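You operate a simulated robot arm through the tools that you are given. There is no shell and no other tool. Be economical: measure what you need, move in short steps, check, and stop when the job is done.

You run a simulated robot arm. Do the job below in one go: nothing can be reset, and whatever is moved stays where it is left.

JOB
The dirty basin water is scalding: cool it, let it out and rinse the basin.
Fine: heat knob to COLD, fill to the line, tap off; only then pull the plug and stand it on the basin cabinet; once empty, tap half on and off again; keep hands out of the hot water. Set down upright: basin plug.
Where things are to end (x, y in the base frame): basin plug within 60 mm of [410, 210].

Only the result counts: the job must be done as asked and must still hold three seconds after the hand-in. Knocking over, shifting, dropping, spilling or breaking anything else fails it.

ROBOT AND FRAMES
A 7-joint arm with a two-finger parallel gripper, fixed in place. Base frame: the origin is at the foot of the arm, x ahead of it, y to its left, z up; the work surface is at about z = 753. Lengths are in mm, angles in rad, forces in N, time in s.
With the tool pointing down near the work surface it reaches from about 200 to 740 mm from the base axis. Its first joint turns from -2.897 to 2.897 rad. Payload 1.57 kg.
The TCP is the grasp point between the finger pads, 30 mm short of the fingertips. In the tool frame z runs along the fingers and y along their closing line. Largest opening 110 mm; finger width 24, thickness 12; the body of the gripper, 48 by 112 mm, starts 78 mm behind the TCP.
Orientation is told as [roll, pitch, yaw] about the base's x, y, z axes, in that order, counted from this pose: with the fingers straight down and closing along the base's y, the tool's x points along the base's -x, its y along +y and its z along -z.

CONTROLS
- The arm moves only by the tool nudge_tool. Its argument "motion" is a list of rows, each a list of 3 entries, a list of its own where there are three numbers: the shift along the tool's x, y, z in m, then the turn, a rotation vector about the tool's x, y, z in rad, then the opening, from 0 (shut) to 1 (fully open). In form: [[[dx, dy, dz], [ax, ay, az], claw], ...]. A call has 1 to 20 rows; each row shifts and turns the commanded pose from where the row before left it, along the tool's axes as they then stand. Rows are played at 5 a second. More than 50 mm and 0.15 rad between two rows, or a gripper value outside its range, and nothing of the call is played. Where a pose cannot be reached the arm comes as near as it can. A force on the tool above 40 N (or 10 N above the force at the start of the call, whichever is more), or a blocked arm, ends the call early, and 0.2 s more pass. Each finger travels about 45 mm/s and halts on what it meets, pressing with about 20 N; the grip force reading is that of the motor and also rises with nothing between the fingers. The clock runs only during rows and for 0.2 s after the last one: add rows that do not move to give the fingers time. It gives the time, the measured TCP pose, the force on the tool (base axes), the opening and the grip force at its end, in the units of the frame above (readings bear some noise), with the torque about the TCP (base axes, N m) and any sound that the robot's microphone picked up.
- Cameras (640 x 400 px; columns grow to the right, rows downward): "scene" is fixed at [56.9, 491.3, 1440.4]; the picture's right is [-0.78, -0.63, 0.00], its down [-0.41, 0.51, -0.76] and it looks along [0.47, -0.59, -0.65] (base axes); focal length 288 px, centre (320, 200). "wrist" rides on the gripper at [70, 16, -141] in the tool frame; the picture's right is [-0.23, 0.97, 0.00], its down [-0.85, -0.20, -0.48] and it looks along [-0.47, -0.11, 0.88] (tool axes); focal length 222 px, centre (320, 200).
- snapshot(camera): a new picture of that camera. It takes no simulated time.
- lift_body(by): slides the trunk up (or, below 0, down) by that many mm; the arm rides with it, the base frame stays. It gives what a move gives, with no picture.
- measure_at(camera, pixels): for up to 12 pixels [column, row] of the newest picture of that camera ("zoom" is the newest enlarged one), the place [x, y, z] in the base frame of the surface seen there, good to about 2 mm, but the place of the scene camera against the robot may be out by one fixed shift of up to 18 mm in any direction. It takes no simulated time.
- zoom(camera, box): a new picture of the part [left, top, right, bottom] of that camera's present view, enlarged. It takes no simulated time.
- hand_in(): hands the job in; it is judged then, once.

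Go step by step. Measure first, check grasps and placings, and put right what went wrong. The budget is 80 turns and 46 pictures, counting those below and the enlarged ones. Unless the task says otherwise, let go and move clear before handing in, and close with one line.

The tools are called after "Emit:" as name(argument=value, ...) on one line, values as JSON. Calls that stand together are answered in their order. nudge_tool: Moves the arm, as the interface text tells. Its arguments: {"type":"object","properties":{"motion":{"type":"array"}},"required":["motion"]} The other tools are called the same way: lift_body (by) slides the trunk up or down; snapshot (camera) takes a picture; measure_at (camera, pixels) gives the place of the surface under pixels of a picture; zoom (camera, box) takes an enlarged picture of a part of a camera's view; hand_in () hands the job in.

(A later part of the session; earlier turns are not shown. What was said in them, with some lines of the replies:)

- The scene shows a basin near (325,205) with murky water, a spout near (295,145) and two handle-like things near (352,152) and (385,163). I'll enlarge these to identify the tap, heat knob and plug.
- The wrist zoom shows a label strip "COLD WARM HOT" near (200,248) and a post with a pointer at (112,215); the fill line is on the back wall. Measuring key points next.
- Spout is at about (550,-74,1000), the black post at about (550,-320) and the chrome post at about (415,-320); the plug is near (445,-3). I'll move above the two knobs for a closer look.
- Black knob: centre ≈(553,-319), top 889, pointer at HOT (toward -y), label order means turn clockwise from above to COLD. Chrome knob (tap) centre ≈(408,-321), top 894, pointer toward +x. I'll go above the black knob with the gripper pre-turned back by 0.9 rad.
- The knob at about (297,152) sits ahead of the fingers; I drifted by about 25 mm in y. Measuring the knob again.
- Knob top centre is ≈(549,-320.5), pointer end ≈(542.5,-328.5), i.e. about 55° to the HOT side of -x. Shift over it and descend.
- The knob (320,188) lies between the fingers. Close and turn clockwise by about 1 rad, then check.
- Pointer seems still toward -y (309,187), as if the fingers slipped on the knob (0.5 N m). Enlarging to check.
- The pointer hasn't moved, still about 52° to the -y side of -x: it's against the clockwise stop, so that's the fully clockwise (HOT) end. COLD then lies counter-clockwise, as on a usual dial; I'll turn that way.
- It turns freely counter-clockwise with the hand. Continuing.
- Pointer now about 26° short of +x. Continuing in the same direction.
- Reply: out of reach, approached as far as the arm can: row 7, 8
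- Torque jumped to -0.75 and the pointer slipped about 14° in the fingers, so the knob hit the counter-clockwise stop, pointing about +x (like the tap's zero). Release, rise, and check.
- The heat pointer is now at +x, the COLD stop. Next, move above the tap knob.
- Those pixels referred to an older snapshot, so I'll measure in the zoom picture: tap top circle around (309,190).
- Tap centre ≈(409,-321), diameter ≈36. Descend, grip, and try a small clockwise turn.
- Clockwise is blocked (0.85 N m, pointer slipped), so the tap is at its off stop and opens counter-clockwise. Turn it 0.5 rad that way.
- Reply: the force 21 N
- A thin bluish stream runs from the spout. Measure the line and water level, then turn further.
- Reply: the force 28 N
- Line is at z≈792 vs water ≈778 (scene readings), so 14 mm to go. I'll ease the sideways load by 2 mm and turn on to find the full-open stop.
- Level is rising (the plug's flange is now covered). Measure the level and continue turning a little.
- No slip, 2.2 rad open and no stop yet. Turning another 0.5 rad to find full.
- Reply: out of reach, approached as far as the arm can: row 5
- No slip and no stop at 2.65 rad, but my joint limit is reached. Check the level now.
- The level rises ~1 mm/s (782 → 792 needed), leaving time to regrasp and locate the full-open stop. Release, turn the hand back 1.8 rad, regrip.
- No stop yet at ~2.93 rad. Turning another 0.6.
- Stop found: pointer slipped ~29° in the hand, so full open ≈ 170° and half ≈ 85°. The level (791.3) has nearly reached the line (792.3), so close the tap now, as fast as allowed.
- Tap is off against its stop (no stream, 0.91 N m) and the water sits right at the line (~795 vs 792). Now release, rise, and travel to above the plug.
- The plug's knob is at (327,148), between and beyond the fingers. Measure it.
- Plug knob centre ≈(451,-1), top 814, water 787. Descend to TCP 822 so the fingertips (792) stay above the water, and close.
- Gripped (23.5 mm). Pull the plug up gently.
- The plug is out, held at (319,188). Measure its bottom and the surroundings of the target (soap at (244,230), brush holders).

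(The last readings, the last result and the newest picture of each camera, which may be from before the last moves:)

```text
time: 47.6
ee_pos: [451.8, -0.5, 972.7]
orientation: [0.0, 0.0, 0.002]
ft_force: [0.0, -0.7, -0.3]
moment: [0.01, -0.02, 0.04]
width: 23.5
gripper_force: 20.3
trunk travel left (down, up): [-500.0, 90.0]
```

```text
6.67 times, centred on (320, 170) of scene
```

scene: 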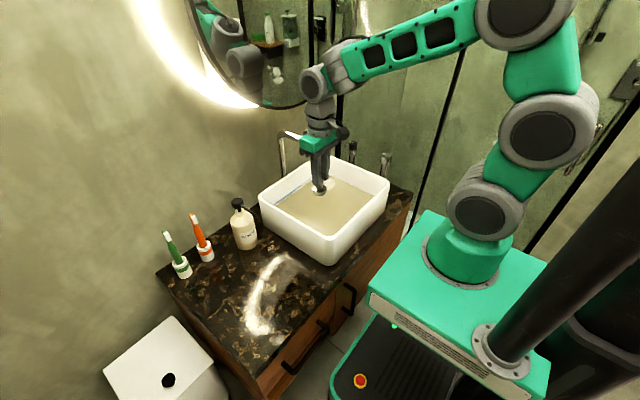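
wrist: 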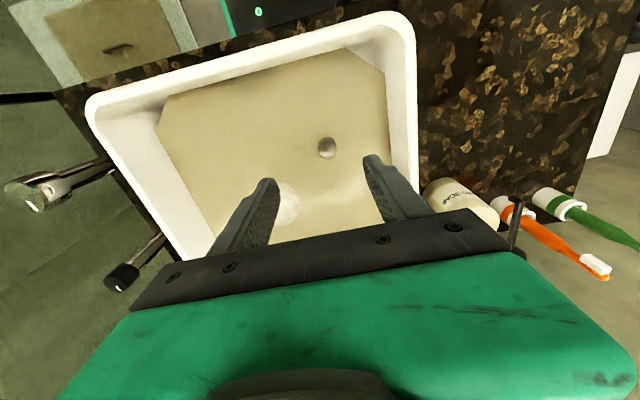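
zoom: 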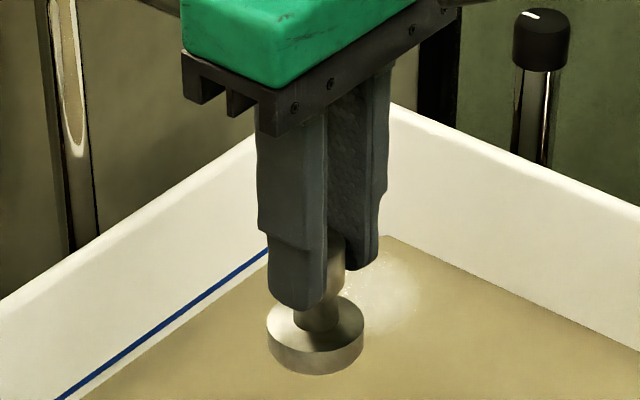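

The plug has a flat disc base. Measure its lower edge and upper edge in the zoom.

Emit:
measure_at(camera="zoom", pixels=[[315, 371], [300, 369], [315, 352], [315, 345], [280, 360], [345, 366], [270, 330], [362, 335]])

```text
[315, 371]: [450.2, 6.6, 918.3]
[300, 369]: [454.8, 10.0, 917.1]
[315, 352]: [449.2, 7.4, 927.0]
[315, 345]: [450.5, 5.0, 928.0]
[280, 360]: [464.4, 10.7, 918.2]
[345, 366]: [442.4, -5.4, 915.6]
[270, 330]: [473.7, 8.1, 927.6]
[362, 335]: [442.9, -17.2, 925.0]
```

Plug bottom is ≈65 mm below the TCP and the cabinet top ≈740. Carry it to (410,210) and lower to just above.

Emit:
nudge_tool(motion=[[[0.007, 0.0351, 0], [0, 0, 0], 0], [[0.007, 0.0351, 0], [0, 0, 0], 0], [[0.007, 0.0351, 0], [0, 0, 0], 0], [[0.007, 0.0351, 0], [0, 0, 0], 0], [[0.007, 0.0351, 0], [0, 0, 0], 0], [[0.007, 0.0351, 0], [0, 0, 0], 0], [[0, 0, 0.03], [0, 0, 0], 0], [[0, 0, 0.04], [0, 0, 0], 0], [[0, 0, 0.04], [0, 0, 0], 0], [[0, 0, 0.03], [0, 0, 0], 0], [[0, 0, 0.015], [0, 0, 0], 0], [[0, 0, 0.005], [0, 0, 0], 0], [[0, 0, 0], [0, 0, 0], 0], [[0, 0, 0], [0, 0, 0], 0]])

Emit:
zoom(camera="scene", box=[220, 150, 380, 310])

```text
time: 50.6
ee_pos: [407.7, 209.8, 813.6]
orientation: [0.0, 0.0, 0.001]
ft_force: [0.4, -0.4, 0.4]
moment: [0.02, 0.0, 0.03]
width: 23.3
gripper_force: 19.7
trunk travel left (down, up): [-500.0, 90.0]
```

```text
2.50 times, centred on (300, 230) of scene
```

zoom: 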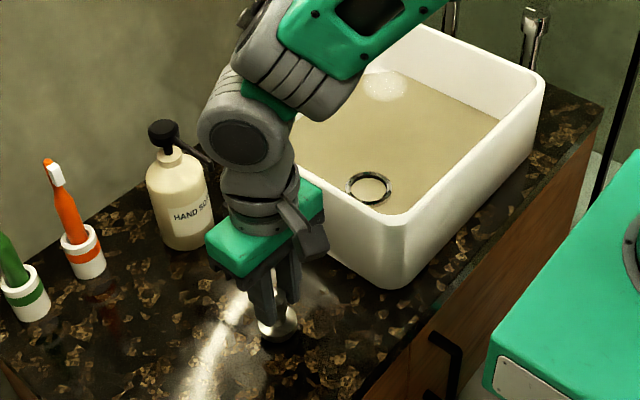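

The plug hovers ~8 mm above the cabinet and the basin is draining. Lower in small steps.

Emit:
nudge_tool(motion=[[[0, 0, 0.004], [0, 0, 0], 0], [[0, 0, 0.002], [0, 0, 0], 0], [[0, 0, 0.001], [0, 0, 0], 0], [[0, 0, 0], [0, 0, 0], 0]])

```text
time: 51.6
ee_pos: [408.3, 211.3, 807.5]
orientation: [0.001, -0.002, 0.002]
ft_force: [-2.6, -0.8, 9.9]
moment: [-0.03, 0.08, -0.02]
width: 23.4
gripper_force: 20.2
trunk travel left (down, up): [-500.0, 90.0]
```

Contact: 9.9 N upward at z 807.5. Release and rise straight up.

Emit:
nudge_tool(motion=[[[0, 0, 0], [0, 0, 0], 0.2], [[0, 0, 0], [0, 0, 0], 0.4], [[0, 0, 0], [0, 0, 0], 0.5], [[0, 0, 0], [0, 0, 0], 0.5], [[0, 0, -0.02], [0, 0, 0], 0.5], [[0, 0, -0.04], [0, 0, 0], 0.5], [[0, 0, -0.05], [0, 0, 0], 0.5], [[0, 0, -0.05], [0, 0, 0], 0.5], [[0, 0, -0.04], [0, 0, 0], 0.5], [[0, 0, 0], [0, 0, 0], 0.5]])

Emit:
snapshot(camera="wrist")

```text
time: 53.8
ee_pos: [409.0, 209.4, 1007.5]
orientation: [0.0, -0.002, 0.002]
ft_force: [0.2, 0.1, 0.1]
moment: [0.01, -0.01, 0.01]
width: 55.0
gripper_force: 0.0
trunk travel left (down, up): [-500.0, 90.0]
```

```text
9 pictures are left
```

wrist: 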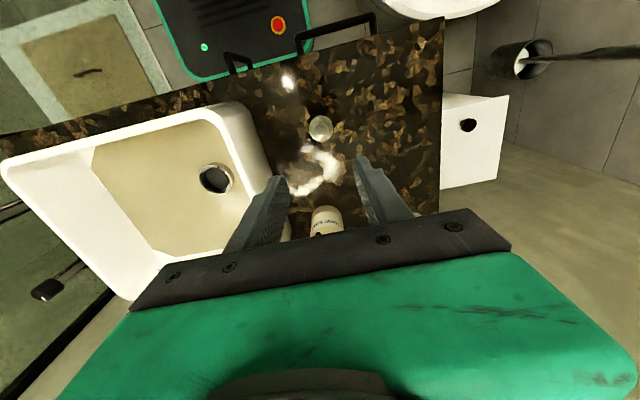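

The plug stands upright at (320,128). Return above the tap knob while the basin drains.

Emit:
measure_at(camera="wrist", pixels=[[320, 126], [215, 180], [160, 190], [180, 170]])

Emit:
nudge_tool(motion=[[[0, -0.04, 0], [0, 0, 0], 0.65], [[0, -0.044, 0], [0, 0, 0], 0.65], [[0, -0.044, 0], [0, 0, 0], 0.65], [[0, -0.044, 0], [0, 0, 0], 0.65], [[0, -0.044, 0], [0, 0, 0], 0.65], [[0, -0.044, 0], [0, 0, 0], 0.65], [[0, -0.044, 0], [0, 0, 0], 0.65], [[0, -0.044, 0], [0, 0, 0], 0.65], [[0, -0.044, 0], [0, 0, 0], 0.65], [[0, -0.044, 0], [0, 0, 0], 0.65], [[0, -0.044, 0], [0, 0, 0], 0.65], [[0, -0.044, 0], [0, 0, 0], 0.65], [[0, -0.006, 0.02], [0, 0, 0], 0.65], [[0, 0, 0.02], [0, 0, 0], 0.65], [[0, 0, 0], [0, 0, 0], 0.65], [[0, 0, 0], [0, 0, 0], 0.65]])

Emit:
zoom(camera="wrist", box=[240, 60, 480, 220])

```text
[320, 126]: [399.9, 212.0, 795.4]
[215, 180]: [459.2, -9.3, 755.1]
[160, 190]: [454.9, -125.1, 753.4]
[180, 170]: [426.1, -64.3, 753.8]
```

```text
time: 57.2
ee_pos: [409.3, -318.7, 965.4]
orientation: [0.0, -0.001, 0.003]
ft_force: [0.0, -0.1, 0.0]
moment: [0.02, -0.01, 0.0]
width: 71.4
gripper_force: 0.1
trunk travel left (down, up): [-500.0, 90.0]
```

```text
2.50 times, centred on (360, 140) of wrist
```

zoom: 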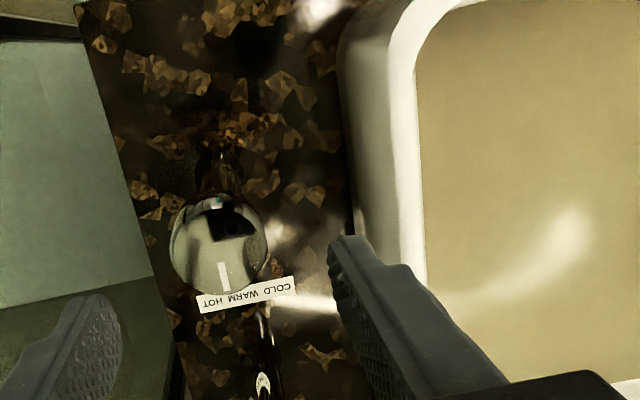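

Tap pointer is at +x (off). Descend and grip the tap, meanwhile the basin finishes draining; check its level.

Emit:
nudge_tool(motion=[[[0, -0.001, 0.022], [0, 0, 0], 0.65], [[0, 0, 0.022], [0, 0, 0], 0.65], [[0, 0, 0.022], [0, 0, 0], 0.65], [[0, 0, 0], [0, 0, 0], 0.65], [[0, 0, 0], [0, 0, 0], 0], [[0, 0, 0], [0, 0, 0], 0], [[0, 0, 0], [0, 0, 0], 0], [[0, 0, 0], [0, 0, 0], 0], [[0, 0, 0], [0, 0, 0], 0], [[0, 0, 0], [0, 0, 0], 0], [[0, 0, 0], [0, 0, 0], 0], [[0, 0, 0], [0, 0, 0], 0]])

Emit:
zoom(camera="scene", box=[250, 120, 410, 240])

Emit:
measure_at(camera="zoom", pixels=[[350, 260], [320, 300], [220, 300], [290, 330], [200, 275], [400, 275]])

```text
time: 59.8
ee_pos: [408.9, -321.3, 899.9]
orientation: [0.0, 0.0, 0.002]
ft_force: [-0.3, 8.4, -2.2]
moment: [-0.35, -0.04, -0.02]
width: 39.5
gripper_force: 44.5
trunk travel left (down, up): [-500.0, 90.0]
```

```text
3.33 times, centred on (330, 180) of scene
```

zoom: 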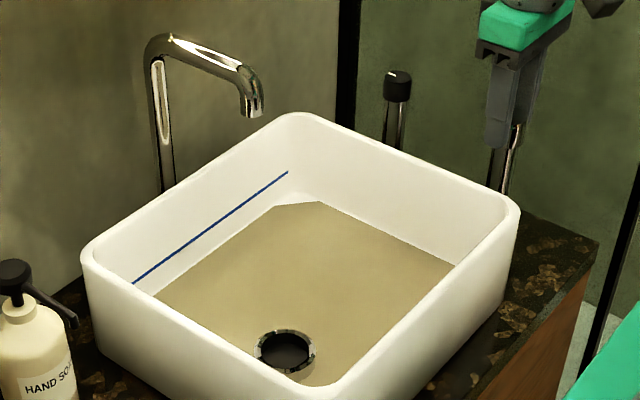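

```text
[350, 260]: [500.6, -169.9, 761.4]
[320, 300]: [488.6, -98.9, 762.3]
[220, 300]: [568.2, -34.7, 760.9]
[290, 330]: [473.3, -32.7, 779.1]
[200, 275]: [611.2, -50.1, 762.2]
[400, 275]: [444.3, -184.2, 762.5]
```

The level is unchanged (≈754) over 6 s with an open drain, so only a dirty film on the floor remains. Turn the tap half on (1.5 rad CCW) and hold a while.

Emit:
nudge_tool(motion=[[[0, 0, 0], [0, 0, -0.15], 0], [[0, 0, 0], [0, 0, -0.15], 0], [[0, 0, 0], [0, 0, -0.15], 0], [[0, 0, 0], [0, 0, -0.15], 0], [[0, 0, 0], [0, 0, -0.15], 0], [[0, 0, 0], [0, 0, -0.15], 0], [[0, 0, 0], [0, 0, -0.15], 0], [[0, 0, 0], [0, 0, -0.15], 0], [[0, 0, 0], [0, 0, -0.15], 0], [[0, 0, 0], [0, 0, -0.15], 0], [[0, 0, 0], [0, 0, 0], 0], [[0, 0, 0], [0, 0, 0], 0], [[0, 0, 0], [0, 0, 0], 0], [[0, 0, 0], [0, 0, 0], 0], [[0, 0, 0], [0, 0, 0], 0], [[0, 0, 0], [0, 0, 0], 0], [[0, 0, 0], [0, 0, 0], 0], [[0, 0, 0], [0, 0, 0], 0], [[0, 0, 0], [0, 0, 0], 0], [[0, 0, 0], [0, 0, 0], 0]])

Emit:
zoom(camera="scene", box=[250, 120, 410, 240])

Emit:
measure_at(camera="zoom", pixels=[[350, 260], [320, 300], [220, 300], [400, 275]])

```text
time: 64.0
ee_pos: [409.7, -319.9, 899.5]
orientation: [0.001, 0.0, 1.501]
ft_force: [12.6, 2.6, -0.9]
moment: [-0.01, -0.88, -0.02]
width: 39.1
gripper_force: 44.8
trunk travel left (down, up): [-500.0, 90.0]
```

```text
3.33 times, centred on (330, 180) of scene
```

zoom: 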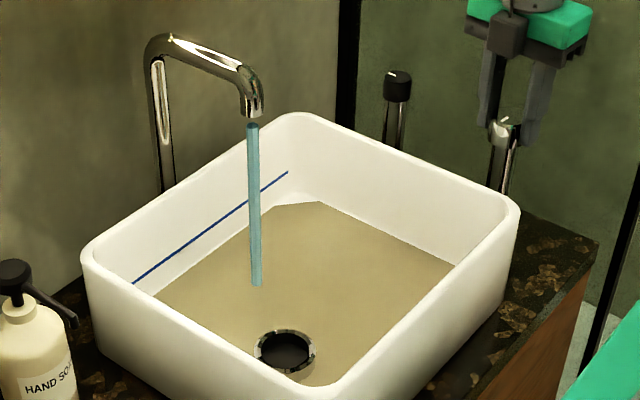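

```text
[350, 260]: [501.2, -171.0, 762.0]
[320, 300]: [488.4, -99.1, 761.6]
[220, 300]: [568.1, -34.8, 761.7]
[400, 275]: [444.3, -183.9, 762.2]
```

Half-flow stream runs; the drain keeps up. Let it rinse some seconds longer and look for a change.

Emit:
nudge_tool(motion=[[[0, 0, 0], [0, 0, 0], 0], [[0, 0, 0], [0, 0, 0], 0], [[0, 0, 0], [0, 0, 0], 0], [[0, 0, 0], [0, 0, 0], 0], [[0, 0, 0], [0, 0, 0], 0], [[0, 0, 0], [0, 0, 0], 0], [[0, 0, 0], [0, 0, 0], 0], [[0, 0, 0], [0, 0, 0], 0], [[0, 0, 0], [0, 0, 0], 0], [[0, 0, 0], [0, 0, 0], 0], [[0, 0, 0], [0, 0, 0], 0], [[0, 0, 0], [0, 0, 0], 0], [[0, 0, 0], [0, 0, 0], 0], [[0, 0, 0], [0, 0, 0], 0], [[0, 0, 0], [0, 0, 0], 0], [[0, 0, 0], [0, 0, 0], 0], [[0, 0, 0], [0, 0, 0], 0], [[0, 0, 0], [0, 0, 0], 0], [[0, 0, 0], [0, 0, 0], 0], [[0, 0, 0], [0, 0, 0], 0]])

Emit:
nudge_tool(motion=[[[0, 0, 0], [0, 0, 0], 0], [[0, 0, 0], [0, 0, 0], 0], [[0, 0, 0], [0, 0, 0], 0], [[0, 0, 0], [0, 0, 0], 0], [[0, 0, 0], [0, 0, 0], 0], [[0, 0, 0], [0, 0, 0], 0], [[0, 0, 0], [0, 0, 0], 0], [[0, 0, 0], [0, 0, 0], 0], [[0, 0, 0], [0, 0, 0], 0], [[0, 0, 0], [0, 0, 0], 0], [[0, 0, 0], [0, 0, 0], 0], [[0, 0, 0], [0, 0, 0], 0], [[0, 0, 0], [0, 0, 0], 0], [[0, 0, 0], [0, 0, 0], 0], [[0, 0, 0], [0, 0, 0], 0]])

Emit:
zoom(camera="scene", box=[250, 120, 410, 240])

Emit:
measure_at(camera="zoom", pixels=[[350, 260], [320, 300], [220, 300], [400, 275]])

```text
time: 68.2
ee_pos: [410.3, -320.4, 900.0]
orientation: [-0.002, 0.0, 1.501]
ft_force: [15.0, 1.6, 2.5]
moment: [0.0, -0.9, -0.01]
width: 39.6
gripper_force: 44.6
trunk travel left (down, up): [-500.0, 90.0]
```

```text
time: 71.4
ee_pos: [410.0, -321.2, 899.9]
orientation: [0.001, 0.0, 1.501]
ft_force: [15.0, 0.3, 4.0]
moment: [0.0, -0.91, -0.02]
width: 39.4
gripper_force: 44.6
trunk travel left (down, up): [-500.0, 90.0]
```

```text
3.33 times, centred on (330, 180) of scene
```

zoom: 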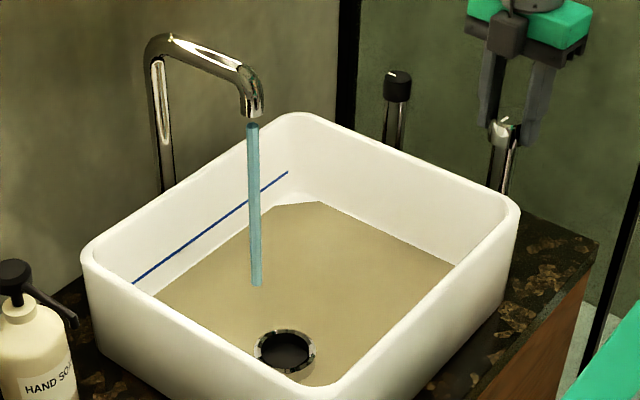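

```text
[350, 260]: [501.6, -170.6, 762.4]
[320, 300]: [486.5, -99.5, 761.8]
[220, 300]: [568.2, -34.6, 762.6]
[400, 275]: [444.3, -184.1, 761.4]
```

Nothing changes further after 10 s of rinsing at half flow. Turn the tap off against its stop.

Emit:
nudge_tool(motion=[[[0, 0, 0], [0, 0, 0.15], 0], [[0, 0, 0], [0, 0, 0.15], 0], [[0, 0, 0], [0, 0, 0.15], 0], [[0, 0, 0], [0, 0, 0.15], 0], [[0, 0, 0], [0, 0, 0.15], 0], [[0, 0, 0], [0, 0, 0.15], 0], [[0, 0, 0], [0, 0, 0.15], 0], [[0, 0, 0], [0, 0, 0.15], 0], [[0, 0, 0], [0, 0, 0.15], 0], [[0, 0, 0], [0, 0, 0.15], 0], [[0, 0, 0], [0, 0, 0.1], 0], [[0, 0, 0], [0, 0, 0.1], 0], [[0, 0, 0], [0, 0, 0], 0]])

Emit:
nudge_tool(motion=[[[0, 0, 0], [0, 0, 0], 0.65], [[0, 0, 0], [0, 0, 0], 0.65], [[0, 0, 0], [0, 0, 0], 0.65], [[0, 0, -0.03], [0, 0, 0], 0.65], [[0, 0, -0.04], [0, 0, 0], 0.65], [[0, 0, -0.04], [0, 0, 0], 0.65], [[0, 0, -0.04], [0, 0, 0], 0.65], [[0, 0, 0], [0, 0, 0], 0.65]])

Emit:
snapshot(camera="scene")

Emit:
zoom(camera="wrist", box=[240, 60, 480, 220])

```text
time: 74.2
ee_pos: [407.5, -319.7, 899.4]
orientation: [0.003, 0.004, -0.203]
ft_force: [-4.6, 5.7, 6.0]
moment: [0.27, 0.84, 0.0]
width: 38.9
gripper_force: 44.7
trunk travel left (down, up): [-500.0, 90.0]
```

```text
time: 76.0
ee_pos: [408.9, -321.8, 1051.0]
orientation: [0.0, 0.0, -0.198]
ft_force: [0.9, 0.7, 0.0]
moment: [0.01, 0.02, 0.0]
width: 71.5
gripper_force: 0.2
trunk travel left (down, up): [-500.0, 90.0]
```

```text
4 pictures are left
```

scene: 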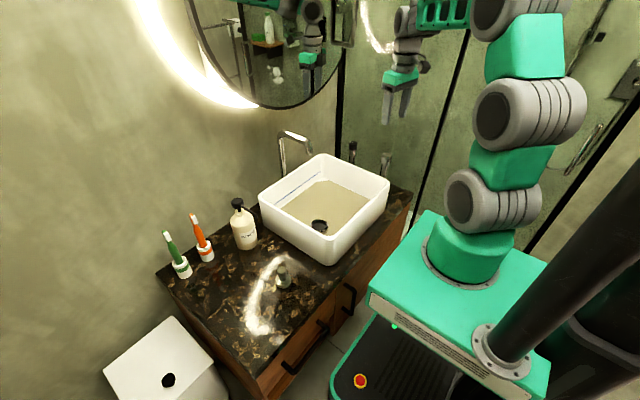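

```text
2.50 times, centred on (360, 140) of wrist
```

zoom: 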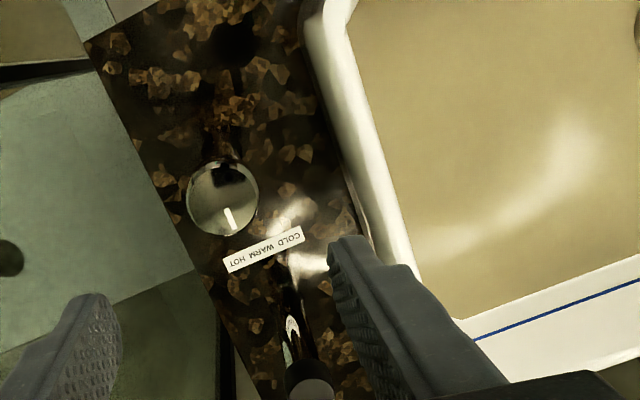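

Stream is off and the tap pointer (zoom (236,225)) looks square to the label, i.e. at +x. I'll confirm with measurements, and check the plug and that nothing flows.

Emit:
measure_at(camera="zoom", pixels=[[228, 211], [235, 229], [189, 195], [257, 200]])

Emit:
zoom(camera="scene", box=[240, 120, 410, 300])

```text
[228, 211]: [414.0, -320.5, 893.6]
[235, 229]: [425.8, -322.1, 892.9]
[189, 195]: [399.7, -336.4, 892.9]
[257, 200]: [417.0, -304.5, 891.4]
```

```text
2.22 times, centred on (325, 210) of scene
```

zoom: 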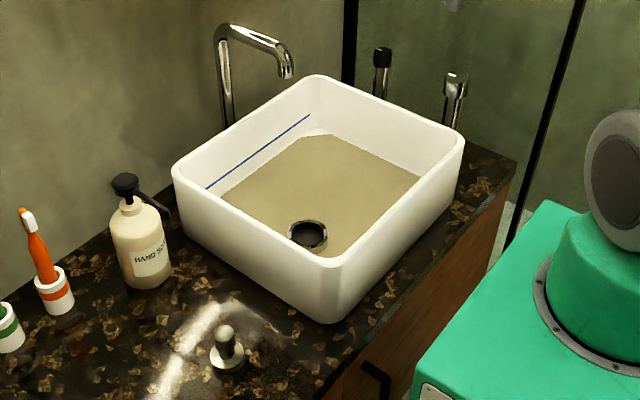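

The tap pointer is at +x (off) and no water flows. The drain is open, the plug stands upright near (405,211), and the arm is clear, so I'm handing in.

Emit:
hand_in()

```text
The job is handed in.
```

The water was cooled with the heat knob on COLD, filled to the line (about 3 mm over) and let out. The basin was rinsed at half tap, though its tan floor looked the same afterwards. The tap is now off and the plug stands upright on the cabinet near [405, 211].
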